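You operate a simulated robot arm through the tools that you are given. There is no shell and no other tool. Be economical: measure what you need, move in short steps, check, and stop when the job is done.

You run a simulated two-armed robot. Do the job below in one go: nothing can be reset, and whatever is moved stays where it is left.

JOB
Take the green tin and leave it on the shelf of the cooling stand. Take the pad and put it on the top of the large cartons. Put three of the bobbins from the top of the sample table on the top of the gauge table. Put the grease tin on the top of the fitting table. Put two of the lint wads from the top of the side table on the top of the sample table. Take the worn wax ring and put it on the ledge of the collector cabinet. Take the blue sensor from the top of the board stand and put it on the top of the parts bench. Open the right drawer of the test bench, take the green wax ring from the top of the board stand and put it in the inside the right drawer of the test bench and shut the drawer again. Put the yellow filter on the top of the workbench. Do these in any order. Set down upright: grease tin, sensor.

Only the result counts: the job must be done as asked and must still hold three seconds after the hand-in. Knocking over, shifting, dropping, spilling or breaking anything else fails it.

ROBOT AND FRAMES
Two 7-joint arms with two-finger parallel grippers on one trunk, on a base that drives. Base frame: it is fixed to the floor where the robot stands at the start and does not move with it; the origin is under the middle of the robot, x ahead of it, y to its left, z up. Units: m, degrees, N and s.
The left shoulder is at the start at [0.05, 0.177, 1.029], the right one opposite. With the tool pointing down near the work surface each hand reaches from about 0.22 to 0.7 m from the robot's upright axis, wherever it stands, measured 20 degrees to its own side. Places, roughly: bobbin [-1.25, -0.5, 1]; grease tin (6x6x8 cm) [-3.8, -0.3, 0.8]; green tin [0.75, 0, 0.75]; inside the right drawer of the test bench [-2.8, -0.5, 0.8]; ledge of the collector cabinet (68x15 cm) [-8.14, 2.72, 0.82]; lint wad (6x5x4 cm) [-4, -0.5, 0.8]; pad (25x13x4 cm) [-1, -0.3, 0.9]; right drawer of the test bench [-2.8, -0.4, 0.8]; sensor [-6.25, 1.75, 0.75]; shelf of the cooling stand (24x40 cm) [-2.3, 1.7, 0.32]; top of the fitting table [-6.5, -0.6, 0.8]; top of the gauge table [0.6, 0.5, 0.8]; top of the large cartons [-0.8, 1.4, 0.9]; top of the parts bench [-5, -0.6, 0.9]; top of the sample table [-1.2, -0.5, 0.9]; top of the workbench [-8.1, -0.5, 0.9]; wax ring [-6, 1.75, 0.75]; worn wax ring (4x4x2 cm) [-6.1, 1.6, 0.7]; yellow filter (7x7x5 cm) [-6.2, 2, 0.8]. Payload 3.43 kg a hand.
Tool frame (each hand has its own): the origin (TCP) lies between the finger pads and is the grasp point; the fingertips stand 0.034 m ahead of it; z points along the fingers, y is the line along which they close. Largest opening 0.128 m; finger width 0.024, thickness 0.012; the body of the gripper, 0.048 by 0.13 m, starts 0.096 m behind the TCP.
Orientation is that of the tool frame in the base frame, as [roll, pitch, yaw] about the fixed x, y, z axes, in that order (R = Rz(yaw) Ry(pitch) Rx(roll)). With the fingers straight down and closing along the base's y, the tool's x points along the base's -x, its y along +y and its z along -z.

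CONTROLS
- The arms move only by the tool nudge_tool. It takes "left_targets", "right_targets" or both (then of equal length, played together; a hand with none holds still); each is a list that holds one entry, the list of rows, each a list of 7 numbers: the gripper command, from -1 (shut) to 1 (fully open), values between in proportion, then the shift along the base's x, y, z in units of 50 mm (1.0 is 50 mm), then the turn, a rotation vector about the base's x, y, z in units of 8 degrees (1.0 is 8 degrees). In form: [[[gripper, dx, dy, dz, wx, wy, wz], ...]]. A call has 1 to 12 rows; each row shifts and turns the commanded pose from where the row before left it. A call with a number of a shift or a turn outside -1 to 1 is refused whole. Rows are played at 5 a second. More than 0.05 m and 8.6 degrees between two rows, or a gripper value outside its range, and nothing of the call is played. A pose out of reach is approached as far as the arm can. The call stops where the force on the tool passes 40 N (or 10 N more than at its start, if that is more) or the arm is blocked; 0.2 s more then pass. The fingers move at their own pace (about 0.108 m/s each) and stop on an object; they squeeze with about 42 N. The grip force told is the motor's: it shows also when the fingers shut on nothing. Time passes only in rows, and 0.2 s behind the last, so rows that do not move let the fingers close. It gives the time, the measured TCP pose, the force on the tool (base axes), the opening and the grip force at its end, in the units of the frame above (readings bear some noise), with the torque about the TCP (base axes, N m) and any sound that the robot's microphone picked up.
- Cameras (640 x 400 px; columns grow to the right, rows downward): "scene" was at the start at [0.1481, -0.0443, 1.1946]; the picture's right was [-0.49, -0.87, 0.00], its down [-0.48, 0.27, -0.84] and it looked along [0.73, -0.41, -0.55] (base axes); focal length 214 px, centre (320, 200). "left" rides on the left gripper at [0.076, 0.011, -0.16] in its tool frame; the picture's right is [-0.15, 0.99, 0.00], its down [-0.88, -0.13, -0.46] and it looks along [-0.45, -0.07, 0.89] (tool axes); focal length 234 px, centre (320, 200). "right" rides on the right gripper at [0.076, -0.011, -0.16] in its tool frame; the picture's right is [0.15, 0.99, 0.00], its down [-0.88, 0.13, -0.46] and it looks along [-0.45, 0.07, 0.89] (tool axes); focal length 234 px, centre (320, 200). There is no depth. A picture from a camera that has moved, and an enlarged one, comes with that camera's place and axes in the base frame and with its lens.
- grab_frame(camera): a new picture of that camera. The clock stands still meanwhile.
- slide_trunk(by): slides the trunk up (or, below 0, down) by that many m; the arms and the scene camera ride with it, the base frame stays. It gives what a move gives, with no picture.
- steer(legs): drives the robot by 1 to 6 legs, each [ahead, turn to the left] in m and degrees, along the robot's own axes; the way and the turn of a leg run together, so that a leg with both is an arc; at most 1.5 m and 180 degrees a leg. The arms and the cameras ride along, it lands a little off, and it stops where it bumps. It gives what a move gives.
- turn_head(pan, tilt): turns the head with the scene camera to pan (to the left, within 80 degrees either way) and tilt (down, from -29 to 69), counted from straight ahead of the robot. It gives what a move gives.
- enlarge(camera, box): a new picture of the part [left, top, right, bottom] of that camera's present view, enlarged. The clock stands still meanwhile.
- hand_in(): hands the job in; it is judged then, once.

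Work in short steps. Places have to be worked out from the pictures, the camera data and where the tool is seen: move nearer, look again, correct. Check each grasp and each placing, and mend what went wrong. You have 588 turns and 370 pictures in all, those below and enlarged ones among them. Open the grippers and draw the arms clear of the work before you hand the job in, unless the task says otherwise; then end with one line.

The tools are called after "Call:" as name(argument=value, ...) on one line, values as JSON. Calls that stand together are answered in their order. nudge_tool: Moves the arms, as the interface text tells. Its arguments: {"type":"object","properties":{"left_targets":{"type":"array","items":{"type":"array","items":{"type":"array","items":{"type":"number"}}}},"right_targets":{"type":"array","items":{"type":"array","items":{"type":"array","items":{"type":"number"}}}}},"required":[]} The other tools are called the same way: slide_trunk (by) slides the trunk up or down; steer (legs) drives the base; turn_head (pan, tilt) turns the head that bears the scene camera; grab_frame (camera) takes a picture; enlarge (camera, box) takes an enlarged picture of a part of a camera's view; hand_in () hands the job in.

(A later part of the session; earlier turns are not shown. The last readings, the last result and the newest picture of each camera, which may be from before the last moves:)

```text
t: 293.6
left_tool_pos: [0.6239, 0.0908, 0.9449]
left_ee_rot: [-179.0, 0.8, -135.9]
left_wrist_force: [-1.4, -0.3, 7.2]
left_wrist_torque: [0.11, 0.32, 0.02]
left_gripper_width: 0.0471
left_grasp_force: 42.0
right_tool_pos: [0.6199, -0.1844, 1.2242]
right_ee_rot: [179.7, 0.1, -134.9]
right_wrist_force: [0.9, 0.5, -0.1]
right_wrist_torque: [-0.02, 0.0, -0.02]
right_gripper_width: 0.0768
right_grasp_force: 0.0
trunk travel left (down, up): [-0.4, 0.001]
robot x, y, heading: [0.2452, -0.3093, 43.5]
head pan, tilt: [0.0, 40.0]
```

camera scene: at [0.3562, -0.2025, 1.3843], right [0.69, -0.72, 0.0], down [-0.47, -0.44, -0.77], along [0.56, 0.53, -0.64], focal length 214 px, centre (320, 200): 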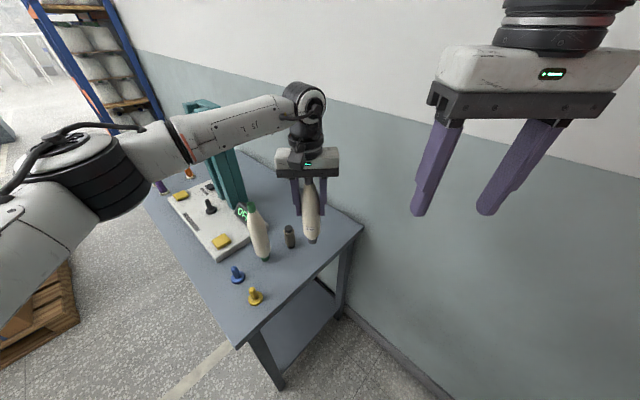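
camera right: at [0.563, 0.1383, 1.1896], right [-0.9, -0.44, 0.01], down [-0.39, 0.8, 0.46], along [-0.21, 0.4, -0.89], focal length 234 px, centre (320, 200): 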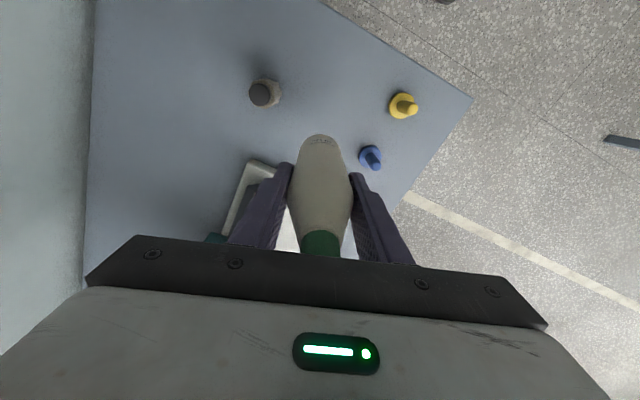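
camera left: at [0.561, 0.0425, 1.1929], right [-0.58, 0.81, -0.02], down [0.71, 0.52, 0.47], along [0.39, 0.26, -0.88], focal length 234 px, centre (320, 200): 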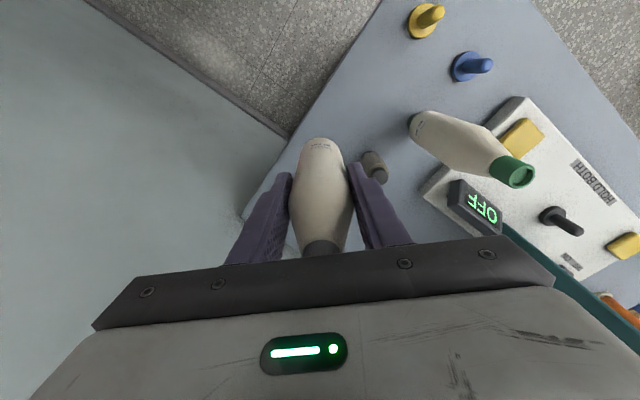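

Contact. I release and verify it stands.

Call:
nudge_tool(left_targets=[[[-0.1, 0, 0, 0.02, 0, 0, 0], [0.2, 0, 0, 0, 0, 0, 0], [0.2, 0, 0, 0, 0, 0, 0]]])

Call:
enlarge(camera="scene", box=[220, 130, 380, 270])

```text
t: 294.4
left_tool_pos: [0.6245, 0.0897, 0.944]
left_ee_rot: [-179.0, 0.7, -136.0]
left_wrist_force: [-0.7, 0.7, -0.5]
left_wrist_torque: [0.01, -0.01, -0.01]
left_gripper_width: 0.0766
left_grasp_force: 0.0
right_tool_pos: [0.62, -0.1851, 1.2242]
right_ee_rot: [179.6, -0.1, -134.9]
right_wrist_force: [0.3, -0.4, 0.1]
right_wrist_torque: [0.0, -0.01, -0.02]
right_gripper_width: 0.0769
right_grasp_force: 0.0
trunk travel left (down, up): [-0.4, 0.001]
robot x, y, heading: [0.2392, -0.3107, 43.4]
head pan, tilt: [0.0, 40.0]
```

```text
2.86 times, centred on (300, 200) of scene
camera zoom: at [0.3559, -0.2032, 1.3844], right [0.69, -0.72, 0.0], down [-0.47, -0.44, -0.77], along [0.56, 0.53, -0.64], focal length 613 px, centre (377, 200)
```

zoom: 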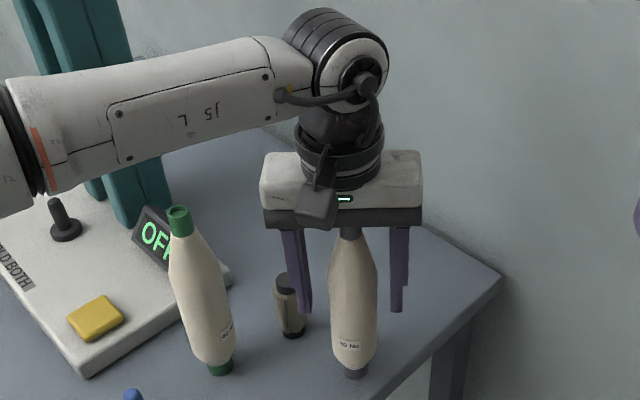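

It stands. I lift clear, then turn and drive back toward the sample table for the blue bobbin.

Call:
nudge_tool(left_targets=[[[0.2, 0, 0, 0.8, 0, 0, 0], [0.2, 0, 0, 0.9, 0, 0, 0], [0.2, 0, 0, 0.9, 0, 0, 0], [0.2, 0, 0, 0.9, 0, 0, 0], [0.2, 0, 0, 0.9, 0, 0, 0], [0.2, 0, 0, 0.9, 0, 0, 0], [0.2, -0.7, -0.5, 0.2, 0, 0, 0], [0.2, -0.7, -0.6, 0, 0, 0, 0], [0.2, -0.7, -0.6, 0, 0, 0, 0], [0.2, -0.7, -0.6, 0, 0, 0, 0]]])

Call:
grab_frame(camera="scene")

Call:
steer(legs=[[0, 108.8], [1.45, 0], [0.25, 0], [0, 118]])

```text
t: 296.6
left_tool_pos: [0.4832, -0.0253, 1.2203]
left_ee_rot: [-179.1, 0.7, -135.9]
left_wrist_force: [-0.7, -1.0, -0.6]
left_wrist_torque: [-0.01, 0.02, 0.01]
left_gripper_width: 0.0767
left_grasp_force: 0.1
right_tool_pos: [0.6198, -0.1835, 1.2228]
right_ee_rot: [179.7, -0.1, -134.9]
right_wrist_force: [0.7, -0.7, -0.2]
right_wrist_torque: [-0.02, 0.0, 0.04]
right_gripper_width: 0.0765
right_grasp_force: 0.0
trunk travel left (down, up): [-0.4, 0.001]
robot x, y, heading: [0.2402, -0.3086, 43.2]
head pan, tilt: [0.0, 40.0]
```

```text
277 pictures are left
camera scene: at [0.3555, -0.2035, 1.3845], right [0.69, -0.72, 0.0], down [-0.47, -0.44, -0.77], along [0.56, 0.53, -0.64], focal length 214 px, centre (320, 200)
```

scene: 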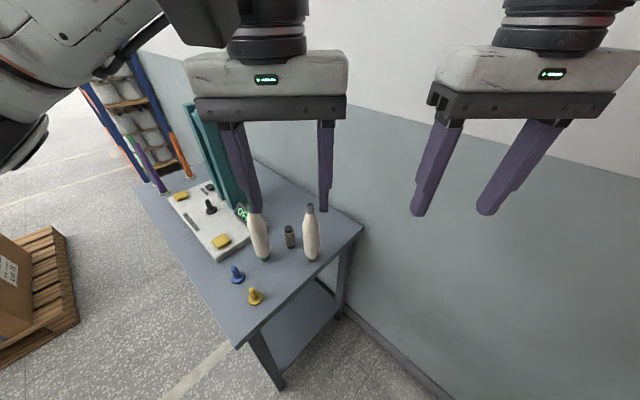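

```text
t: 314.5
left_tool_pos: [-1.1615, 0.0897, 1.2197]
left_ee_rot: [-178.9, 0.6, 91.2]
left_wrist_force: [-1.1, -0.2, 0.0]
left_wrist_torque: [0.0, 0.0, 0.01]
left_gripper_width: 0.0769
left_grasp_force: 0.1
right_tool_pos: [-1.3703, 0.0982, 1.2241]
right_ee_rot: [179.5, -0.1, 92.4]
right_wrist_force: [0.4, -0.9, 0.0]
right_wrist_torque: [0.01, 0.02, 0.0]
right_gripper_width: 0.077
right_grasp_force: 0.1
trunk travel left (down, up): [-0.4, 0.001]
robot x, y, heading: [-1.2024, 0.4607, -89.3]
head pan, tilt: [0.0, 40.0]
```

Robot at (−1.20, 0.46). I'll take the blue bobbin with the right hand: drive 0.24 m ahead and move it above (−1.338, −0.33).

Call:
steer(legs=[[0.24, 0]])

Call:
nudge_tool(right_targets=[[[0.2, 0.1, -0.9, 0, 0, 0, -0.2], [0.2, 0.2, -0.9, 0, 0, 0, 0], [0.2, 0.2, -0.9, 0, 0, 0, 0], [0.2, 0.14, -0.98, 0, 0, 0, 0]]])

Call:
grab_frame(camera="right")

Call:
grab_frame(camera="scene")

```text
t: 316.3
left_tool_pos: [-1.1596, -0.1517, 1.2184]
left_ee_rot: [-179.0, 0.7, 91.3]
left_wrist_force: [0.3, 0.0, 0.1]
left_wrist_torque: [0.04, -0.05, 0.01]
left_gripper_width: 0.0767
left_grasp_force: 0.0
right_tool_pos: [-1.3688, -0.1425, 1.2229]
right_ee_rot: [179.7, -0.1, 92.2]
right_wrist_force: [0.2, 0.3, -0.6]
right_wrist_torque: [0.03, 0.04, 0.01]
right_gripper_width: 0.0768
right_grasp_force: 0.0
trunk travel left (down, up): [-0.4, 0.001]
robot x, y, heading: [-1.2037, 0.2202, -89.4]
head pan, tilt: [0.0, 40.0]
```

```text
t: 317.3
left_tool_pos: [-1.1597, -0.1525, 1.2177]
left_ee_rot: [-179.0, 0.7, 91.2]
left_wrist_force: [0.4, 0.3, 0.6]
left_wrist_torque: [0.01, 0.03, -0.04]
left_gripper_width: 0.0766
left_grasp_force: 0.1
right_tool_pos: [-1.3372, -0.3267, 1.2201]
right_ee_rot: [179.7, -0.2, 90.6]
right_wrist_force: [-1.0, 1.2, 0.0]
right_wrist_torque: [0.02, 0.01, -0.02]
right_gripper_width: 0.0769
right_grasp_force: 0.0
trunk travel left (down, up): [-0.4, 0.001]
robot x, y, heading: [-1.2034, 0.2201, -89.3]
head pan, tilt: [0.0, 40.0]
```

```text
276 pictures are left
camera right: at [-1.3487, -0.2516, 1.3801], right [0.99, 0.16, 0.0], down [0.14, -0.88, 0.45], along [0.08, -0.45, -0.89], focal length 234 px, centre (320, 200)
```

right: 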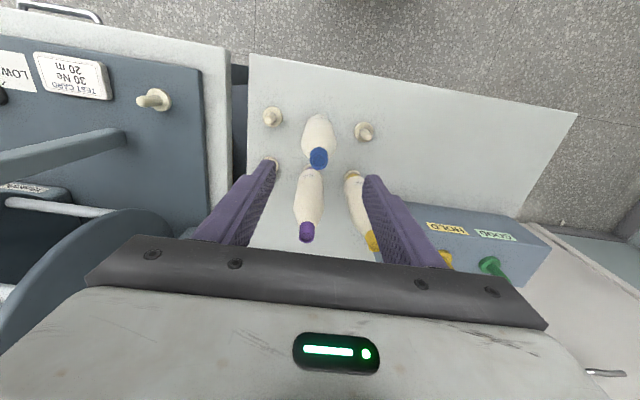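

```text
275 pictures are left
camera scene: at [-1.1998, 0.0635, 1.3842], right [-1.0, -0.01, 0.0], down [-0.01, 0.64, -0.77], along [0.01, -0.77, -0.64], focal length 214 px, centre (320, 200)
```

scene: 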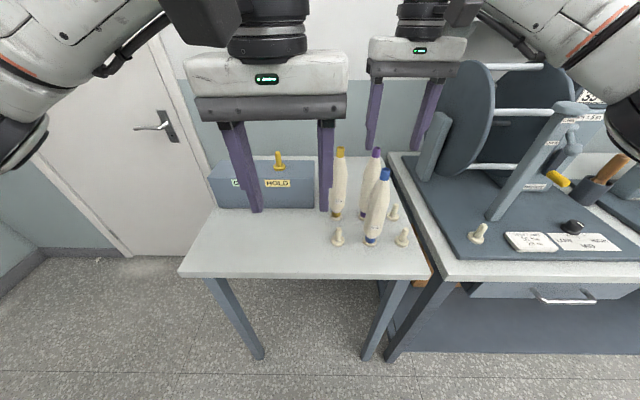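

Blue bobbin is right under the hand. I lower, close and lift.

Call:
nudge_tool(right_targets=[[[0.2, 0, 0, -0.85, 0, 0, 0], [0.2, 0, 0, -0.85, 0, 0, 0], [0.2, 0, 0, -0.8, 0, 0, 0], [0.2, 0, 0, -0.8, 0, 0, 0]]])

Call:
enlarge(camera="scene", box=[300, 100, 460, 260])

```text
t: 318.3
left_tool_pos: [-1.1594, -0.1502, 1.2178]
left_ee_rot: [-179.1, 0.6, 91.3]
left_wrist_force: [0.8, -0.6, -0.1]
left_wrist_torque: [-0.01, 0.0, 0.03]
left_gripper_width: 0.0767
left_grasp_force: 0.1
right_tool_pos: [-1.336, -0.3266, 1.0564]
right_ee_rot: [179.7, 0.0, 90.5]
right_wrist_force: [-0.3, -0.4, 0.5]
right_wrist_torque: [-0.04, 0.01, -0.01]
right_gripper_width: 0.0766
right_grasp_force: 0.1
trunk travel left (down, up): [-0.4, 0.001]
robot x, y, heading: [-1.2007, 0.216, -89.3]
head pan, tilt: [0.0, 40.0]
```

```text
2.50 times, centred on (380, 180) of scene
camera zoom: at [-1.2008, 0.0641, 1.3844], right [-1.0, -0.01, 0.0], down [-0.01, 0.64, -0.77], along [0.01, -0.77, -0.64], focal length 536 px, centre (170, 250)
```

zoom: 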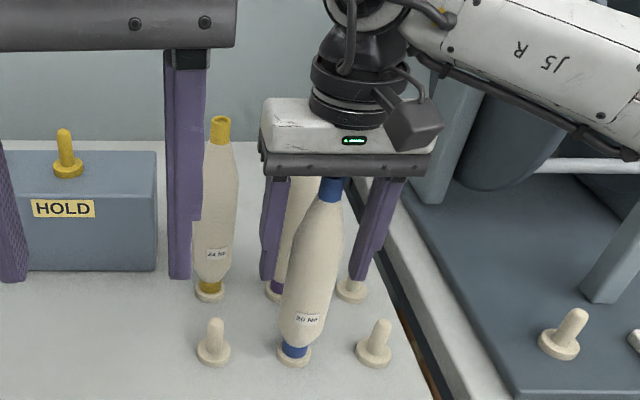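

Call:
nudge_tool(right_targets=[[[-1, 0, 0, -0.03, 0, 0, 0], [-1, 0, 0, 0, 0, 0, 0], [-1, 0, 0, 0, 0, 0, 0]]])

Call:
nudge_tool(right_targets=[[[-1, 0, 0, 0.4, 0, 0, 0], [-1, 0, 0, 0.8, 0, 0, 0], [-1, 0, 0, 0.8, 0, 0, 0], [-1, 0, 0, 0.8, 0, 0, 0], [-1, 0, 0, 0.8, 0, 0, 0], [-1, 0, 0, 0.6, 0, 0, 0], [-1, -0.1, 0.8, 0, 0, 0, 0], [-1, -0.1, 0.8, 0, 0, 0, 0], [-1, -0.1, 0.8, 0, 0, 0, 0], [-1, -0.1, 0.8, 0, 0, 0, 0], [-1, -0.1, 0.7, 0, 0, 0, 0]]])

Call:
grab_frame(camera="scene")

```text
t: 319.1
left_tool_pos: [-1.159, -0.1521, 1.2187]
left_ee_rot: [-179.0, 0.7, 91.2]
left_wrist_force: [0.4, 0.9, 0.0]
left_wrist_torque: [0.03, 0.01, 0.02]
left_gripper_width: 0.0766
left_grasp_force: 0.0
right_tool_pos: [-1.3365, -0.3264, 1.0569]
right_ee_rot: [179.6, 0.0, 90.7]
right_wrist_force: [-1.5, -1.4, 3.4]
right_wrist_torque: [-0.15, 0.28, 0.02]
right_gripper_width: 0.0473
right_grasp_force: 42.1
trunk travel left (down, up): [-0.4, 0.001]
robot x, y, heading: [-1.2, 0.2224, -89.2]
head pan, tilt: [0.0, 40.0]
```

```text
t: 321.5
left_tool_pos: [-1.1594, -0.1512, 1.2197]
left_ee_rot: [-179.1, 0.8, 91.2]
left_wrist_force: [0.6, 0.3, 0.1]
left_wrist_torque: [-0.02, 0.01, -0.02]
left_gripper_width: 0.0769
left_grasp_force: 0.0
right_tool_pos: [-1.3628, -0.1275, 1.2672]
right_ee_rot: [179.6, 0.0, 90.6]
right_wrist_force: [-0.1, 0.1, -1.7]
right_wrist_torque: [0.02, -0.02, 0.01]
right_gripper_width: 0.0471
right_grasp_force: 41.7
trunk travel left (down, up): [-0.4, 0.001]
robot x, y, heading: [-1.2018, 0.2173, -89.3]
head pan, tilt: [0.0, 40.0]
```

```text
273 pictures are left
camera scene: at [-1.201, 0.0648, 1.3844], right [-1.0, -0.01, 0.0], down [-0.01, 0.64, -0.77], along [0.01, -0.77, -0.64], focal length 214 px, centre (320, 200)
```

scene: 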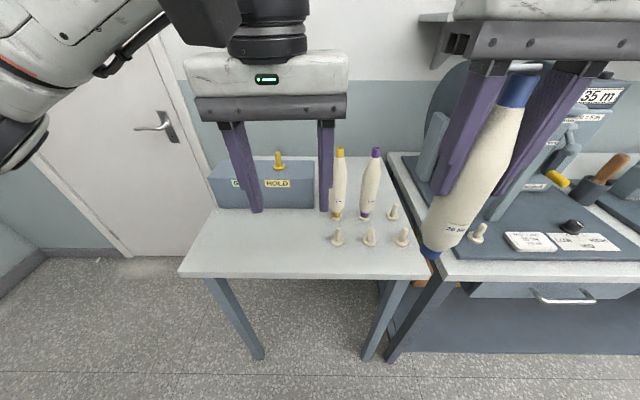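

Blue bobbin held. I retrace the path: back off, turn, and reverse to the table's end.

Call:
steer(legs=[[-0.2, 0], [0, -117.8]])

Call:
steer(legs=[[-1.0, 0]])

```text
t: 328.1
left_tool_pos: [-1.5499, 0.5639, 1.2179]
left_ee_rot: [-179.0, 0.7, -28.3]
left_wrist_force: [0.3, 0.1, 0.8]
left_wrist_torque: [-0.02, 0.0, 0.0]
left_gripper_width: 0.0766
left_grasp_force: 0.1
right_tool_pos: [-1.4322, 0.7276, 1.2671]
right_ee_rot: [179.6, -0.1, -28.8]
right_wrist_force: [-0.2, 0.4, -0.9]
right_wrist_torque: [0.01, 0.0, 0.01]
right_gripper_width: 0.047
right_grasp_force: 41.9
trunk travel left (down, up): [-0.4, 0.001]
robot x, y, heading: [-1.2055, 0.4158, 151.4]
head pan, tilt: [0.0, 40.0]
```

```text
t: 333.2
left_tool_pos: [-0.6804, 0.0852, 1.2189]
left_ee_rot: [-179.1, 0.8, -28.9]
left_wrist_force: [-0.1, -0.8, 0.0]
left_wrist_torque: [0.0, 0.02, 0.0]
left_gripper_width: 0.0766
left_grasp_force: 0.0
right_tool_pos: [-0.5602, 0.2492, 1.268]
right_ee_rot: [179.6, -0.1, -29.2]
right_wrist_force: [0.6, 0.0, -1.3]
right_wrist_torque: [-0.01, 0.02, 0.02]
right_gripper_width: 0.0473
right_grasp_force: 42.0
trunk travel left (down, up): [-0.4, 0.001]
robot x, y, heading: [-0.3381, -0.0611, 150.7]
head pan, tilt: [0.0, 40.0]
```

Call:
steer(legs=[[0, 5.5], [-0.91, 0], [0, -48]])

Call:
grab_frame(camera="scene")

```text
t: 340.7
left_tool_pos: [0.3454, -0.0889, 1.2185]
left_ee_rot: [-178.9, 0.7, -71.7]
left_wrist_force: [-0.4, 0.5, -0.2]
left_wrist_torque: [-0.02, 0.01, 0.04]
left_gripper_width: 0.0765
left_grasp_force: 0.0
right_tool_pos: [0.5444, -0.0502, 1.2661]
right_ee_rot: [179.6, -0.1, -72.3]
right_wrist_force: [-0.4, 0.4, -1.5]
right_wrist_torque: [0.01, 0.02, 0.01]
right_gripper_width: 0.0471
right_grasp_force: 42.1
trunk travel left (down, up): [-0.4, 0.001]
robot x, y, heading: [0.5001, -0.4326, 107.8]
head pan, tilt: [0.0, 40.0]
```

```text
272 pictures are left
camera scene: at [0.4495, -0.2829, 1.3843], right [0.95, 0.3, 0.0], down [0.2, -0.61, -0.77], along [-0.23, 0.73, -0.64], focal length 214 px, centre (320, 200)
```

scene: 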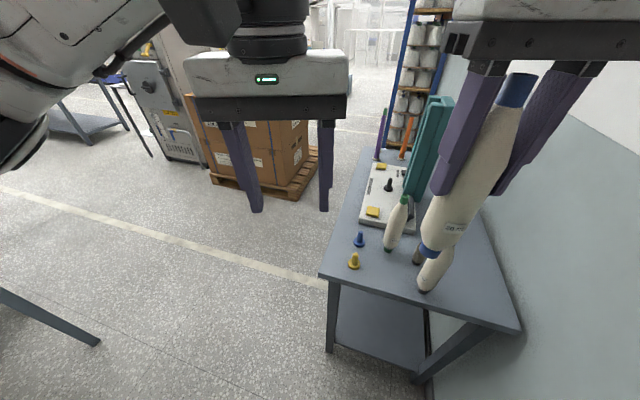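

Still clear of the wall. I drive 0.08 m closer and put the blue bobbin over (0.525, 0.10).

Call:
steer(legs=[[0.08, 0]])

Call:
nudge_tool(right_targets=[[[-1, 0.05, 0.75, 0, 0, 0, 0], [-1, 0.05, 0.75, 0, 0, 0, 0], [-1, 0, 0, -0.9, 0, 0, 0], [-1, 0, 0, -0.9, 0, 0, 0], [-1, 0, 0, -0.9, 0, 0, 0], [-1, 0, 0, -0.9, 0, 0, 0]]])

Call:
enlarge(camera="scene", box=[300, 140, 540, 320])

Call:
grab_frame(camera="right")

```text
t: 341.8
left_tool_pos: [0.3197, -0.0132, 1.2179]
left_ee_rot: [-179.0, 0.7, -71.8]
left_wrist_force: [-0.3, 0.1, 0.4]
left_wrist_torque: [0.0, -0.01, 0.0]
left_gripper_width: 0.0771
left_grasp_force: 0.1
right_tool_pos: [0.5189, 0.027, 1.2665]
right_ee_rot: [179.7, -0.2, -72.2]
right_wrist_force: [0.0, 0.9, -1.9]
right_wrist_torque: [-0.03, 0.02, 0.01]
right_gripper_width: 0.0471
right_grasp_force: 42.4
trunk travel left (down, up): [-0.4, 0.001]
robot x, y, heading: [0.4714, -0.353, 107.7]
head pan, tilt: [0.0, 40.0]
```

```text
t: 343.2
left_tool_pos: [0.3208, -0.0126, 1.2191]
left_ee_rot: [-179.0, 0.7, -71.7]
left_wrist_force: [0.7, 0.9, 0.4]
left_wrist_torque: [0.0, -0.04, -0.03]
left_gripper_width: 0.0768
left_grasp_force: 0.0
right_tool_pos: [0.5253, 0.0991, 1.0867]
right_ee_rot: [179.5, -0.1, -72.3]
right_wrist_force: [-0.6, -0.1, -0.8]
right_wrist_torque: [-0.04, 0.03, 0.03]
right_gripper_width: 0.0472
right_grasp_force: 42.1
trunk travel left (down, up): [-0.4, 0.001]
robot x, y, heading: [0.4694, -0.3541, 107.5]
head pan, tilt: [0.0, 40.0]
```

```text
2.22 times, centred on (420, 230) of scene
camera zoom: at [0.4251, -0.2066, 1.3844], right [0.95, 0.3, 0.0], down [0.2, -0.61, -0.77], along [-0.23, 0.73, -0.64], focal length 477 px, centre (98, 133)
```

zoom: 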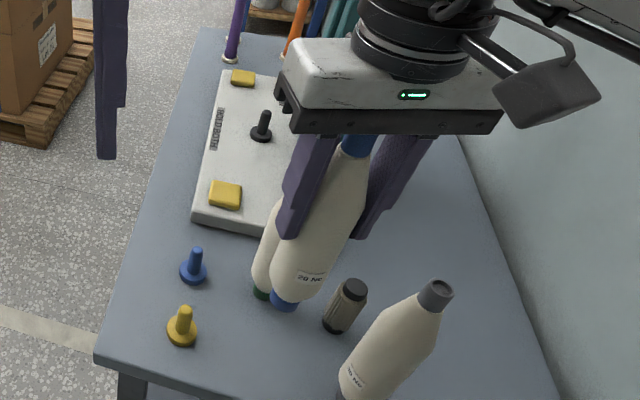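

```text
270 pictures are left
camera right: at [0.5615, 0.0311, 1.2458], right [-0.9, -0.44, 0.01], down [-0.39, 0.8, 0.46], along [-0.21, 0.41, -0.89], focal length 234 px, centre (320, 200)
```

right: 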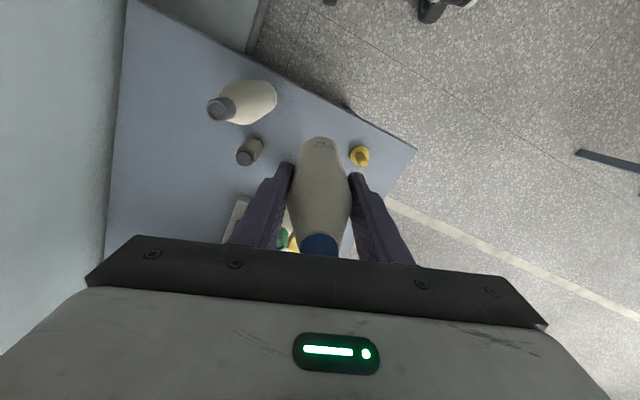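

Clear of its neighbours. I lower to contact.

Call:
nudge_tool(right_targets=[[[-1, 0, 0, -0.9, 0, 0, 0], [-1, 0, 0, -0.9, 0, 0, 0], [-1, 0, 0, -0.7, 0, 0, 0], [-1, 0, 0, 0, 0, 0, 0]]])

Call:
nudge_tool(right_targets=[[[-1, 0, 0, -0.08, 0, 0, 0], [-1, 0, 0, 0, 0, 0, 0]]])

```text
t: 344.2
left_tool_pos: [0.3197, -0.013, 1.2188]
left_ee_rot: [-179.0, 0.8, -71.7]
left_wrist_force: [-0.6, 0.9, 0.1]
left_wrist_torque: [0.02, -0.02, 0.0]
left_gripper_width: 0.077
left_grasp_force: 0.1
right_tool_pos: [0.5247, 0.1014, 0.9638]
right_ee_rot: [179.6, 0.0, -72.2]
right_wrist_force: [-0.3, -0.5, -1.6]
right_wrist_torque: [0.02, -0.02, -0.03]
right_gripper_width: 0.0471
right_grasp_force: 41.3
trunk travel left (down, up): [-0.4, 0.001]
robot x, y, heading: [0.4695, -0.3541, 107.8]
head pan, tilt: [0.0, 40.0]
```

```text
t: 344.8
left_tool_pos: [0.3209, -0.013, 1.2175]
left_ee_rot: [-179.1, 0.7, -71.7]
left_wrist_force: [-0.6, 0.2, 0.7]
left_wrist_torque: [0.02, 0.0, 0.0]
left_gripper_width: 0.0768
left_grasp_force: 0.0
right_tool_pos: [0.5241, 0.1016, 0.9585]
right_ee_rot: [179.5, -0.1, -72.2]
right_wrist_force: [-0.7, -0.1, -1.0]
right_wrist_torque: [-0.01, 0.03, 0.03]
right_gripper_width: 0.0473
right_grasp_force: 41.9
trunk travel left (down, up): [-0.4, 0.001]
robot x, y, heading: [0.4708, -0.3541, 108.0]
head pan, tilt: [0.0, 40.0]
```

Call:
nudge_tool(right_targets=[[[-1, 0, 0, -0.08, 0, 0, 0], [-1, 0, 0, -0.07, 0, 0, 0], [-1, 0, 0, 0, 0, 0, 0]]])

Call:
nudge_tool(right_targets=[[[-1, 0, 0, -0.05, 0, 0, 0], [-1, 0, 0, 0, 0, 0, 0]]])

```text
t: 345.6
left_tool_pos: [0.32, -0.0123, 1.2179]
left_ee_rot: [-179.0, 0.7, -71.8]
left_wrist_force: [0.5, 0.4, 0.2]
left_wrist_torque: [0.01, 0.0, -0.04]
left_gripper_width: 0.0767
left_grasp_force: 0.1
right_tool_pos: [0.5252, 0.1006, 0.9513]
right_ee_rot: [179.6, 0.0, -72.3]
right_wrist_force: [0.8, 0.1, -0.2]
right_wrist_torque: [-0.01, 0.02, -0.04]
right_gripper_width: 0.047
right_grasp_force: 42.0
trunk travel left (down, up): [-0.4, 0.001]
robot x, y, heading: [0.4738, -0.3554, 107.9]
head pan, tilt: [0.0, 40.0]
```

```text
t: 346.2
left_tool_pos: [0.3207, -0.0127, 1.2184]
left_ee_rot: [-179.0, 0.6, -71.7]
left_wrist_force: [-0.8, 0.1, 0.2]
left_wrist_torque: [0.01, 0.05, -0.05]
left_gripper_width: 0.0767
left_grasp_force: 0.0
right_tool_pos: [0.5261, 0.1005, 0.9476]
right_ee_rot: [179.6, -0.1, -72.3]
right_wrist_force: [0.1, -0.3, -1.1]
right_wrist_torque: [0.0, 0.01, 0.05]
right_gripper_width: 0.0473
right_grasp_force: 42.0
trunk travel left (down, up): [-0.4, 0.001]
robot x, y, heading: [0.471, -0.356, 108.0]
head pan, tilt: [0.0, 40.0]
```

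Call:
nudge_tool(right_targets=[[[-1, 0, 0, -0.05, 0, 0, 0], [-1, 0, 0, -0.02, 0, 0, 0], [-1, 0, 0, 0, 0, 0, 0]]])

```text
t: 347.0
left_tool_pos: [0.3195, -0.0147, 1.2185]
left_ee_rot: [-178.9, 0.9, -71.7]
left_wrist_force: [0.1, -0.5, -0.5]
left_wrist_torque: [-0.01, 0.01, -0.01]
left_gripper_width: 0.0769
left_grasp_force: 0.0
right_tool_pos: [0.5248, 0.1002, 0.9464]
right_ee_rot: [179.5, 0.1, -72.3]
right_wrist_force: [2.8, -0.7, 13.9]
right_wrist_torque: [-0.05, -0.48, -0.01]
right_gripper_width: 0.0469
right_grasp_force: 41.6
trunk travel left (down, up): [-0.4, 0.001]
robot x, y, heading: [0.4724, -0.3585, 108.0]
head pan, tilt: [0.0, 40.0]
```

Contact. I release gently and check.

Call:
nudge_tool(right_targets=[[[-0.2, 0, 0, 0.04, 0, 0, 0], [0.1, 0, 0, 0, 0, 0, 0], [0.1, 0, 0, 0, 0, 0, 0]]])

Call:
enlarge(camera="scene", box=[300, 140, 540, 320])

```text
t: 347.8
left_tool_pos: [0.3199, -0.0131, 1.2187]
left_ee_rot: [-179.0, 0.7, -71.6]
left_wrist_force: [-0.2, -0.5, 0.5]
left_wrist_torque: [-0.03, 0.01, 0.0]
left_gripper_width: 0.0768
left_grasp_force: 0.0
right_tool_pos: [0.5248, 0.1012, 0.9462]
right_ee_rot: [179.6, -0.2, -72.2]
right_wrist_force: [-0.1, -0.1, -0.3]
right_wrist_torque: [-0.02, 0.01, -0.03]
right_gripper_width: 0.0703
right_grasp_force: 0.0
trunk travel left (down, up): [-0.4, 0.001]
robot x, y, heading: [0.4734, -0.3555, 107.8]
head pan, tilt: [0.0, 40.0]
```

```text
2.22 times, centred on (420, 230) of scene
camera zoom: at [0.4248, -0.2072, 1.3843], right [0.95, 0.31, 0.0], down [0.2, -0.61, -0.77], along [-0.23, 0.73, -0.64], focal length 477 px, centre (98, 133)
```

zoom: 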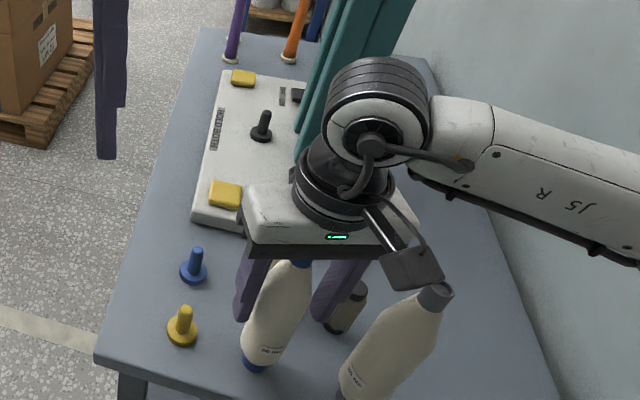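

It stands; lifting straight up, then back.

Call:
nudge_tool(right_targets=[[[0.1, 0, 0, 0.7, 0, 0, 0], [0.1, 0, 0, 0.9, 0, 0, 0], [0.1, 0, 0, 0.9, 0, 0, 0], [0.1, 0, 0, 0.9, 0, 0, 0], [0.1, 0, 0, 0.9, 0, 0, 0], [0.1, 0, 0, 0.9, 0, 0, 0], [0.1, 0, -0.8, 0.2, 0, 0, 0], [0.1, 0, -0.8, 0, 0, 0, 0]]])

Call:
grab_frame(camera="scene")

```text
t: 349.6
left_tool_pos: [0.3205, -0.0135, 1.2188]
left_ee_rot: [-178.9, 0.7, -71.7]
left_wrist_force: [0.3, 0.0, -0.2]
left_wrist_torque: [0.02, -0.01, 0.02]
left_gripper_width: 0.0769
left_grasp_force: 0.0
right_tool_pos: [0.5274, 0.0201, 1.2154]
right_ee_rot: [179.7, 0.0, -72.3]
right_wrist_force: [0.1, 0.8, -0.1]
right_wrist_torque: [-0.01, 0.0, 0.0]
right_gripper_width: 0.0704
right_grasp_force: 0.1
trunk travel left (down, up): [-0.4, 0.001]
robot x, y, heading: [0.4704, -0.3553, 107.9]
head pan, tilt: [0.0, 40.0]
```

```text
268 pictures are left
camera scene: at [0.4246, -0.2074, 1.3844], right [0.95, 0.31, 0.0], down [0.2, -0.61, -0.77], along [-0.23, 0.73, -0.64], focal length 214 px, centre (320, 200)
```

scene: 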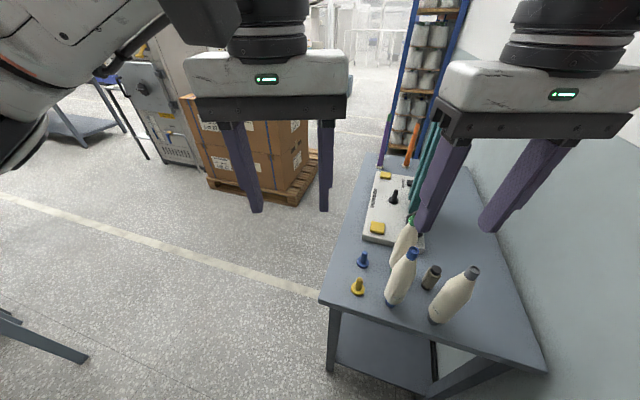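

All three bobbins stand on the gauge table. Now I drive down the aisle toward the side table near x = −4.

Call:
steer(legs=[[0, 48], [1.45, 0], [0.5, 0], [0, 24], [1.0, 0]])

Call:
turn_head(pan=30, tilt=25)

Call:
grab_frame(camera="scene")

```text
t: 367.4
left_tool_pos: [-2.6646, 0.3099, 1.2187]
left_ee_rot: [-179.0, 0.7, 3.0]
left_wrist_force: [-0.3, 0.5, -0.3]
left_wrist_torque: [0.01, 0.0, -0.05]
left_gripper_width: 0.0769
left_grasp_force: 0.0
right_tool_pos: [-2.6427, 0.5178, 1.2156]
right_ee_rot: [179.6, -0.1, 2.5]
right_wrist_force: [-0.2, -0.5, 0.1]
right_wrist_torque: [0.01, 0.0, 0.01]
right_gripper_width: 0.0707
right_grasp_force: 0.1
trunk travel left (down, up): [-0.4, 0.001]
robot x, y, heading: [-2.2942, 0.3668, -177.6]
head pan, tilt: [0.0, 40.0]
```

```text
t: 368.3
left_tool_pos: [-2.6633, 0.3102, 1.2183]
left_ee_rot: [-179.1, 0.7, 3.1]
left_wrist_force: [0.4, 0.1, 0.8]
left_wrist_torque: [0.03, 0.01, 0.0]
left_gripper_width: 0.0766
left_grasp_force: 0.1
right_tool_pos: [-2.6422, 0.5181, 1.2146]
right_ee_rot: [179.6, 0.0, 2.5]
right_wrist_force: [0.0, -0.9, -0.5]
right_wrist_torque: [0.01, 0.0, 0.01]
right_gripper_width: 0.0705
right_grasp_force: 0.1
trunk travel left (down, up): [-0.4, 0.001]
robot x, y, heading: [-2.2936, 0.3635, -177.5]
head pan, tilt: [30.0, 25.0]
```

```text
267 pictures are left
camera scene: at [-2.4413, 0.3132, 1.4076], right [-0.54, 0.84, 0.0], down [0.36, 0.23, -0.91], along [-0.76, -0.49, -0.42], focal length 214 px, centre (320, 200)
```

scene: 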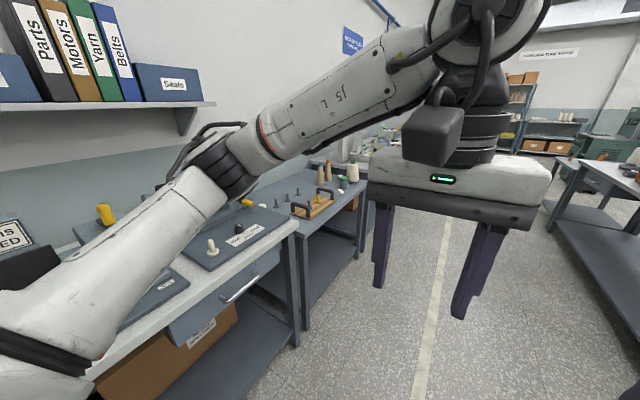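

The side table lies just past the test bench. I drive on to x ≈ −3.8 and face it.

Call:
steer(legs=[[0, -4], [1.5, 0], [0, 91]])

Call:
turn_head(pan=0, tilt=35)

Call:
grab_frame(camera="scene")

```text
t: 380.1
left_tool_pos: [-3.7486, 0.0046, 1.2191]
left_ee_rot: [-179.0, 0.7, 92.7]
left_wrist_force: [-1.0, -0.7, -0.2]
left_wrist_torque: [-0.02, 0.02, -0.02]
left_gripper_width: 0.0765
left_grasp_force: 0.0
right_tool_pos: [-3.9573, 0.0288, 1.2153]
right_ee_rot: [179.5, 0.0, 92.1]
right_wrist_force: [-0.6, -1.0, 0.3]
right_wrist_torque: [0.01, 0.0, -0.01]
right_gripper_width: 0.0704
right_grasp_force: 0.0
trunk travel left (down, up): [-0.4, 0.001]
robot x, y, heading: [-3.8046, 0.3765, -87.7]
head pan, tilt: [30.0, 25.0]
```

```text
t: 381.1
left_tool_pos: [-3.7485, 0.005, 1.2188]
left_ee_rot: [-179.0, 0.6, 92.7]
left_wrist_force: [0.8, -0.1, 0.0]
left_wrist_torque: [0.02, -0.02, 0.01]
left_gripper_width: 0.077
left_grasp_force: 0.0
right_tool_pos: [-3.9572, 0.0291, 1.2145]
right_ee_rot: [179.6, 0.0, 92.0]
right_wrist_force: [0.6, -0.1, -0.7]
right_wrist_torque: [-0.02, -0.01, -0.03]
right_gripper_width: 0.0704
right_grasp_force: 0.1
trunk travel left (down, up): [-0.4, 0.001]
robot x, y, heading: [-3.8064, 0.3784, -87.7]
head pan, tilt: [0.0, 35.0]
```

```text
266 pictures are left
camera scene: at [-3.7953, 0.2162, 1.3919], right [-1.0, -0.04, 0.0], down [-0.02, 0.57, -0.82], along [0.03, -0.82, -0.57], focal length 214 px, centre (320, 200)
```

scene: 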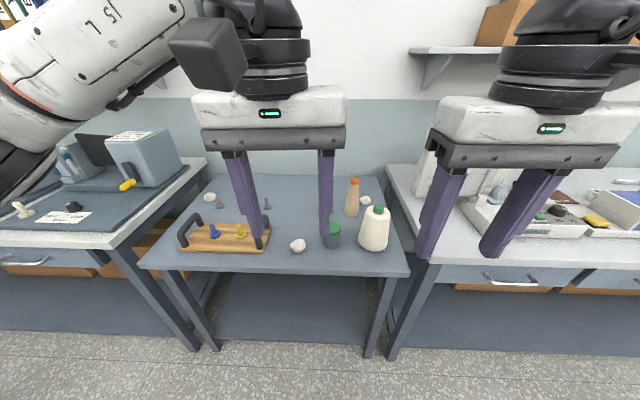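

I see white lint wads, a dark tin with a green lid, cones and a tray. I spread the hands sideways for a clear view.

Call:
nudge_tool(left_targets=[[[0.2, 0.9, 0.2, 0, 0, 0, 0], [0.2, 0.9, 0.2, 0, 0, 0, 0], [0.2, 0.9, 0.2, 0, 0, 0, 0], [0.2, 0.9, 0.2, 0, 0, 0, 0], [0.2, 0.9, 0.2, 0, 0, 0, 0]]], right_targets=[[[0.2, -0.9, 0.2, 0, 0, 0, 0], [0.2, -0.9, 0.2, 0, 0, 0, 0], [0.2, -0.9, 0.2, 0, 0, 0, 0], [0.2, 0, 0, 0, 0, 0, 0], [0.2, 0, 0, 0, 0, 0, 0]]])

Call:
enlarge(camera="scene", box=[130, 160, 430, 290])

```text
t: 382.3
left_tool_pos: [-3.5226, 0.0573, 1.2165]
left_ee_rot: [-179.0, 0.9, 92.7]
left_wrist_force: [0.3, 0.3, -1.4]
left_wrist_torque: [-0.04, 0.01, -0.02]
left_gripper_width: 0.0767
left_grasp_force: 0.0
right_tool_pos: [-4.0909, 0.0585, 1.2155]
right_ee_rot: [179.7, 0.0, 92.2]
right_wrist_force: [0.4, 0.4, -0.2]
right_wrist_torque: [-0.01, 0.0, -0.04]
right_gripper_width: 0.0767
right_grasp_force: 0.0
trunk travel left (down, up): [-0.4, 0.001]
robot x, y, heading: [-3.8017, 0.3728, -87.7]
head pan, tilt: [0.0, 35.0]
```

```text
2.13 times, centred on (280, 225) of scene
camera zoom: at [-3.7948, 0.2173, 1.3921], right [-1.0, -0.04, 0.0], down [-0.02, 0.57, -0.82], along [0.03, -0.82, -0.57], focal length 458 px, centre (405, 147)
```

zoom: 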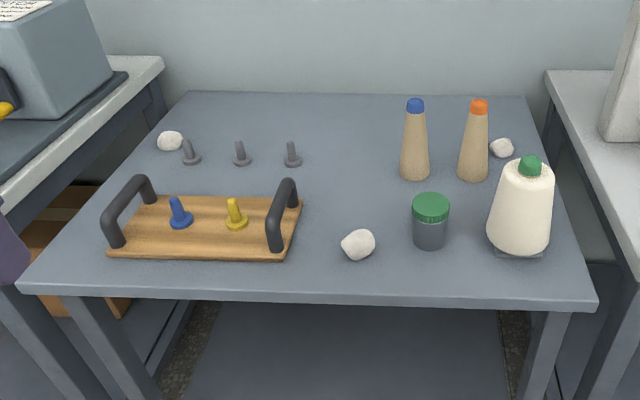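

The grease tin is the jar with the green lid at about (−3.82, −0.33); lint wads at (−3.69, −0.32), (−3.23, −0.62) and (−3.98, −0.63). I take the first two now: shift to x ≈ −3.5, lower the trunk to normal and move in.

Call:
steer(legs=[[0, 88], [0.3, 0], [0, -90], [0.27, 0]])

Call:
turn_head(pan=0, tilt=45)

Call:
grab_frame(camera="scene")

```text
t: 393.2
left_tool_pos: [-3.2127, -0.2243, 1.2154]
left_ee_rot: [-179.1, 0.7, 92.4]
left_wrist_force: [0.2, 0.2, -0.4]
left_wrist_torque: [-0.01, 0.02, -0.01]
left_gripper_width: 0.0766
left_grasp_force: 0.1
right_tool_pos: [-3.7818, -0.2219, 1.2158]
right_ee_rot: [179.6, -0.1, 91.8]
right_wrist_force: [0.5, -0.4, -0.3]
right_wrist_torque: [0.01, -0.01, 0.02]
right_gripper_width: 0.0767
right_grasp_force: 0.0
trunk travel left (down, up): [-0.4, 0.001]
robot x, y, heading: [-3.4879, 0.0942, -88.2]
head pan, tilt: [0.0, 35.0]
```

```text
t: 393.9
left_tool_pos: [-3.2141, -0.2239, 1.2149]
left_ee_rot: [-179.0, 0.7, 92.4]
left_wrist_force: [0.1, 0.5, -0.1]
left_wrist_torque: [-0.02, 0.01, -0.02]
left_gripper_width: 0.0767
left_grasp_force: 0.0
right_tool_pos: [-3.7809, -0.2221, 1.2155]
right_ee_rot: [179.6, 0.0, 91.9]
right_wrist_force: [0.6, 0.6, 0.6]
right_wrist_torque: [-0.01, 0.01, -0.02]
right_gripper_width: 0.0769
right_grasp_force: 0.0
trunk travel left (down, up): [-0.4, 0.001]
robot x, y, heading: [-3.4929, 0.0951, -88.0]
head pan, tilt: [0.0, 45.0]
```

```text
264 pictures are left
camera scene: at [-3.4856, -0.0561, 1.3772], right [-1.0, -0.03, 0.0], down [-0.02, 0.71, -0.71], along [0.02, -0.71, -0.71], focal length 214 px, centre (320, 200)
```

scene: 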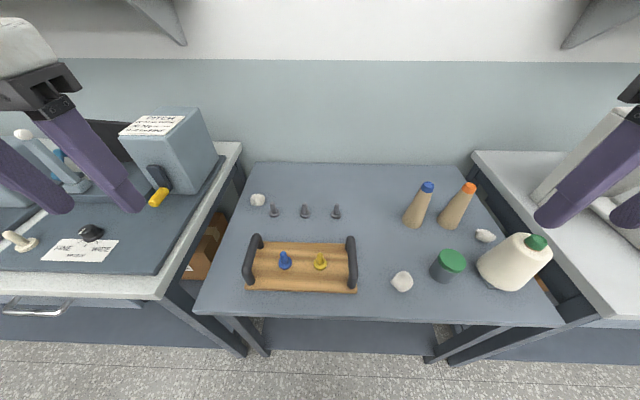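

Coordinates agree. I lower the trunk 0.2 m, drive 5 cm nearer and bring both hands above their wads.

Call:
steer(legs=[[0.05, -2]])

Call:
slide_trunk(by=-0.15)

Call:
nudge_tool(right_targets=[[[0.3, 0.55, -0.35, -0.4, 0, 0, 0], [0.3, 0.55, -0.35, -0.5, 0, 0, 0], [0.3, 0.4, -0.2, -0.7, 0, 0, 0]]])

Call:
grab_frame(camera="right")

```text
t: 394.9
left_tool_pos: [-3.2239, -0.2849, 1.2154]
left_ee_rot: [-179.0, 0.6, 90.3]
left_wrist_force: [-0.6, -0.7, -0.4]
left_wrist_torque: [0.04, 0.02, -0.05]
left_gripper_width: 0.0768
left_grasp_force: 0.2
right_tool_pos: [-3.7919, -0.2632, 1.2145]
right_ee_rot: [179.5, -0.2, 89.9]
right_wrist_force: [0.6, -0.4, -0.6]
right_wrist_torque: [0.07, 0.02, 0.0]
right_gripper_width: 0.0769
right_grasp_force: 0.1
trunk travel left (down, up): [-0.4, 0.001]
robot x, y, heading: [-3.4917, 0.0458, -90.2]
head pan, tilt: [0.0, 45.0]
```

```text
t: 396.6
left_tool_pos: [-3.2255, -0.2846, 1.0657]
left_ee_rot: [-179.0, 0.8, 90.2]
left_wrist_force: [-0.5, 0.1, -0.2]
left_wrist_torque: [0.01, 0.0, 0.02]
left_gripper_width: 0.0766
left_grasp_force: 0.1
right_tool_pos: [-3.7919, -0.2617, 1.0654]
right_ee_rot: [179.4, 0.0, 89.9]
right_wrist_force: [0.5, -0.5, -0.1]
right_wrist_torque: [0.0, -0.01, 0.04]
right_gripper_width: 0.0768
right_grasp_force: 0.1
trunk travel left (down, up): [-0.25, 0.151]
robot x, y, heading: [-3.4895, 0.0466, -90.0]
head pan, tilt: [0.0, 45.0]
```

```text
t: 397.4
left_tool_pos: [-3.2251, -0.2838, 1.0654]
left_ee_rot: [-179.1, 0.7, 90.4]
left_wrist_force: [0.6, 0.5, -0.7]
left_wrist_torque: [0.02, 0.05, -0.04]
left_gripper_width: 0.0769
left_grasp_force: 0.1
right_tool_pos: [-3.7157, -0.3054, 0.9853]
right_ee_rot: [179.6, 0.0, 90.0]
right_wrist_force: [-0.8, -0.5, -0.1]
right_wrist_torque: [-0.03, -0.01, 0.02]
right_gripper_width: 0.0831
right_grasp_force: 0.0
trunk travel left (down, up): [-0.25, 0.151]
robot x, y, heading: [-3.4897, 0.0477, -90.2]
head pan, tilt: [0.0, 45.0]
```

```text
263 pictures are left
camera right: at [-3.7278, -0.2303, 1.1449], right [0.99, 0.14, 0.01], down [0.13, -0.88, 0.46], along [0.07, -0.45, -0.89], focal length 234 px, centre (320, 200)
```

right: 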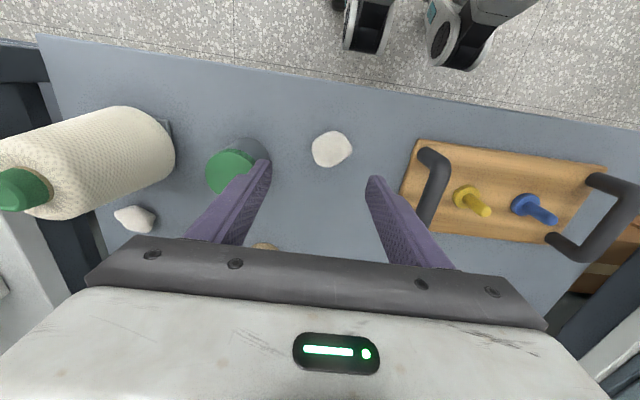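

Wad 1 confirmed at (−3.698, −0.311). I centre, lower and look again.

Call:
nudge_tool(right_targets=[[[0.3, 0.36, -0.12, -0.6, 0, 0, 0], [0.3, 0, 0, -0.9, 0, 0, 0], [0.3, 0, 0, -0.9, 0, 0, 0]]])

Call:
grab_frame(camera="right")

```text
t: 398.2
left_tool_pos: [-3.2243, -0.2851, 1.0663]
left_ee_rot: [-179.0, 0.8, 90.4]
left_wrist_force: [1.1, 0.7, 0.0]
left_wrist_torque: [-0.01, 0.0, -0.03]
left_gripper_width: 0.0768
left_grasp_force: 0.1
right_tool_pos: [-3.6999, -0.3133, 0.8662]
right_ee_rot: [179.6, 0.0, 89.9]
right_wrist_force: [-0.1, -0.2, 0.1]
right_wrist_torque: [0.02, -0.01, -0.01]
right_gripper_width: 0.0832
right_grasp_force: 0.1
trunk travel left (down, up): [-0.25, 0.151]
robot x, y, heading: [-3.4931, 0.0456, -90.2]
head pan, tilt: [0.0, 45.0]
```

```text
262 pictures are left
camera right: at [-3.7111, -0.2377, 1.026], right [0.99, 0.14, 0.01], down [0.13, -0.88, 0.46], along [0.07, -0.45, -0.89], focal length 234 px, centre (320, 200)
```

right: 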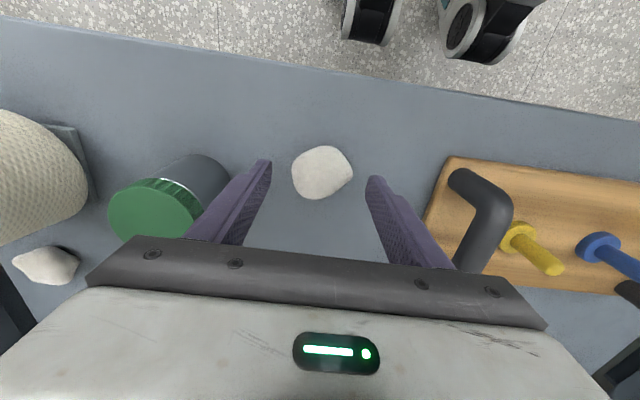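

Call:
nudge_tool(right_targets=[[[0.3, 0, 0, -0.5, 0, 0, 0], [-1, 0, 0, -0.06, 0, 0, 0], [-1, 0, 0, 0, 0, 0, 0], [-1, 0, 0, 0, 0, 0, 0]]])

Call:
nudge_tool(right_targets=[[[-1, 0, 0, 0.4, 0, 0, 0], [-1, 0, 0, 0.8, 0, 0, 0], [-1, 0, 0, 0.9, 0, 0, 0], [-1, 0, 0, 0.9, 0, 0, 0]]])

Call:
grab_frame(camera="right")

```text
t: 399.2
left_tool_pos: [-3.2234, -0.2832, 1.0663]
left_ee_rot: [-178.9, 0.8, 90.3]
left_wrist_force: [0.4, 0.0, -0.2]
left_wrist_torque: [-0.01, -0.01, -0.01]
left_gripper_width: 0.0769
left_grasp_force: 0.0
right_tool_pos: [-3.6995, -0.3133, 0.8379]
right_ee_rot: [179.6, 0.1, 89.9]
right_wrist_force: [-1.7, -0.6, 13.6]
right_wrist_torque: [-0.01, 0.17, -0.05]
right_gripper_width: 0.0452
right_grasp_force: 42.1
trunk travel left (down, up): [-0.25, 0.151]
robot x, y, heading: [-3.489, 0.0424, -90.4]
head pan, tilt: [0.0, 45.0]
```

```text
t: 400.2
left_tool_pos: [-3.2237, -0.2842, 1.0661]
left_ee_rot: [-179.0, 0.8, 90.4]
left_wrist_force: [0.3, 0.6, 0.8]
left_wrist_torque: [0.01, 0.03, 0.0]
left_gripper_width: 0.0767
left_grasp_force: 0.1
right_tool_pos: [-3.6981, -0.313, 0.9903]
right_ee_rot: [179.6, -0.2, 89.9]
right_wrist_force: [-0.1, -0.1, -0.3]
right_wrist_torque: [0.02, 0.02, -0.03]
right_gripper_width: 0.0446
right_grasp_force: 42.3
trunk travel left (down, up): [-0.25, 0.151]
robot x, y, heading: [-3.4912, 0.0461, -90.2]
head pan, tilt: [0.0, 45.0]
```

```text
261 pictures are left
camera right: at [-3.7105, -0.2367, 1.1482], right [0.99, 0.14, 0.01], down [0.13, -0.88, 0.46], along [0.07, -0.45, -0.89], focal length 234 px, centre (320, 200)
```

right: 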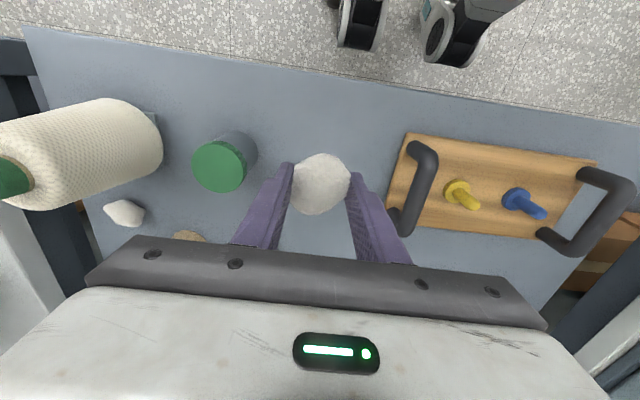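

Wad 1 is held. Now the left hand goes toward wad 2 at (−3.242, −0.606).

Call:
nudge_tool(left_targets=[[[0.3, -0.05, -0.9, -0.2, 0, 0, 0], [0.3, -0.05, -0.9, -0.2, 0, 0, 0], [0.3, -0.05, -0.9, -0.3, 0, 0, 0], [0.3, -0.05, -0.9, -0.3, 0, 0, 0], [0.3, -0.05, -0.9, -0.3, 0, 0, 0], [0.3, -0.05, -0.9, -0.3, 0, 0, 0], [0.3, -0.05, -0.9, -0.3, 0, 0, 0]]])

Call:
grab_frame(camera="left")

Call:
grab_frame(camera="scene")

```text
t: 401.8
left_tool_pos: [-3.2434, -0.598, 0.9675]
left_ee_rot: [-179.3, 0.9, 90.2]
left_wrist_force: [-0.3, -0.2, -0.4]
left_wrist_torque: [-0.02, -0.04, 0.01]
left_gripper_width: 0.0832
left_grasp_force: 0.0
right_tool_pos: [-3.6998, -0.313, 0.9886]
right_ee_rot: [179.5, -0.1, 89.9]
right_wrist_force: [0.0, 0.4, 0.2]
right_wrist_torque: [0.01, 0.01, -0.07]
right_gripper_width: 0.0471
right_grasp_force: 42.0
trunk travel left (down, up): [-0.25, 0.151]
robot x, y, heading: [-3.4907, 0.0419, -90.1]
head pan, tilt: [0.0, 45.0]
```

```text
260 pictures are left
camera left: at [-3.2312, -0.5223, 1.1252], right [0.99, -0.14, -0.01], down [-0.12, -0.87, 0.47], along [-0.08, -0.46, -0.88], focal length 234 px, centre (320, 200)
```

left: 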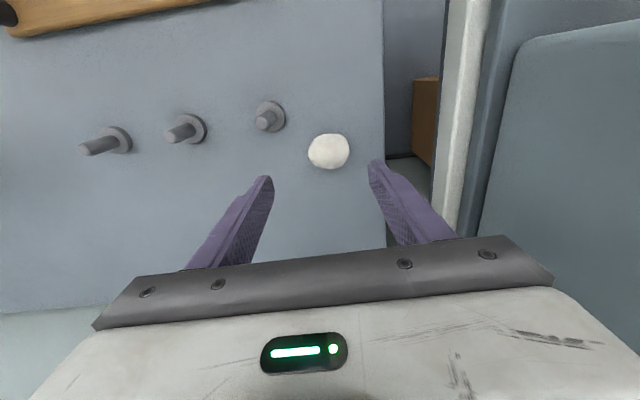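

```text
259 pictures are left
camera scene: at [-3.491, -0.1069, 1.227], right [-1.0, 0.0, 0.0], down [0.0, 0.71, -0.71], along [0.0, -0.71, -0.71], focal length 214 px, centre (320, 200)
```

scene: 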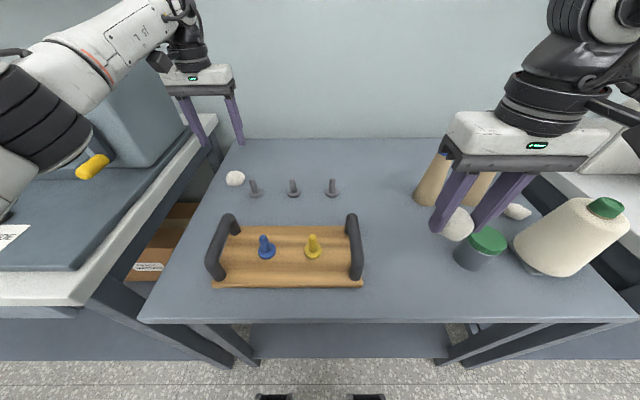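

Wad 2 is at (−3.238, −0.61). I centre and lower.

Call:
nudge_tool(left_targets=[[[0.3, 0.1, -0.24, -0.8, 0, 0, 0], [0.3, 0, 0, -0.9, 0, 0, 0], [0.3, 0, 0, -0.5, 0, 0, 0]]])

Call:
grab_frame(camera="left")

```text
t: 402.6
left_tool_pos: [-3.2359, -0.6111, 0.8586]
left_ee_rot: [-179.1, 0.7, 90.4]
left_wrist_force: [0.6, 0.8, -0.3]
left_wrist_torque: [0.01, -0.02, -0.02]
left_gripper_width: 0.0832
left_grasp_force: 0.0
right_tool_pos: [-3.6979, -0.3139, 0.9879]
right_ee_rot: [179.6, 0.0, 89.9]
right_wrist_force: [-0.6, -1.2, 0.1]
right_wrist_torque: [0.0, -0.02, 0.02]
right_gripper_width: 0.0474
right_grasp_force: 42.5
trunk travel left (down, up): [-0.25, 0.151]
robot x, y, heading: [-3.4907, 0.0447, -90.3]
head pan, tilt: [0.0, 45.0]
```

```text
258 pictures are left
camera left: at [-3.2228, -0.5344, 1.0168], right [0.99, -0.14, -0.01], down [-0.12, -0.88, 0.47], along [-0.08, -0.46, -0.88], focal length 234 px, centre (320, 200)
```

left: 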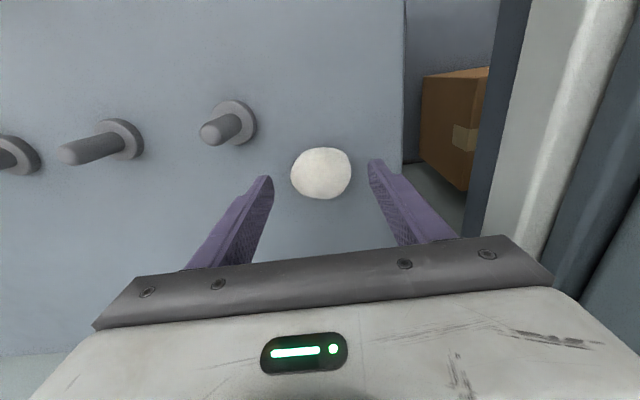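

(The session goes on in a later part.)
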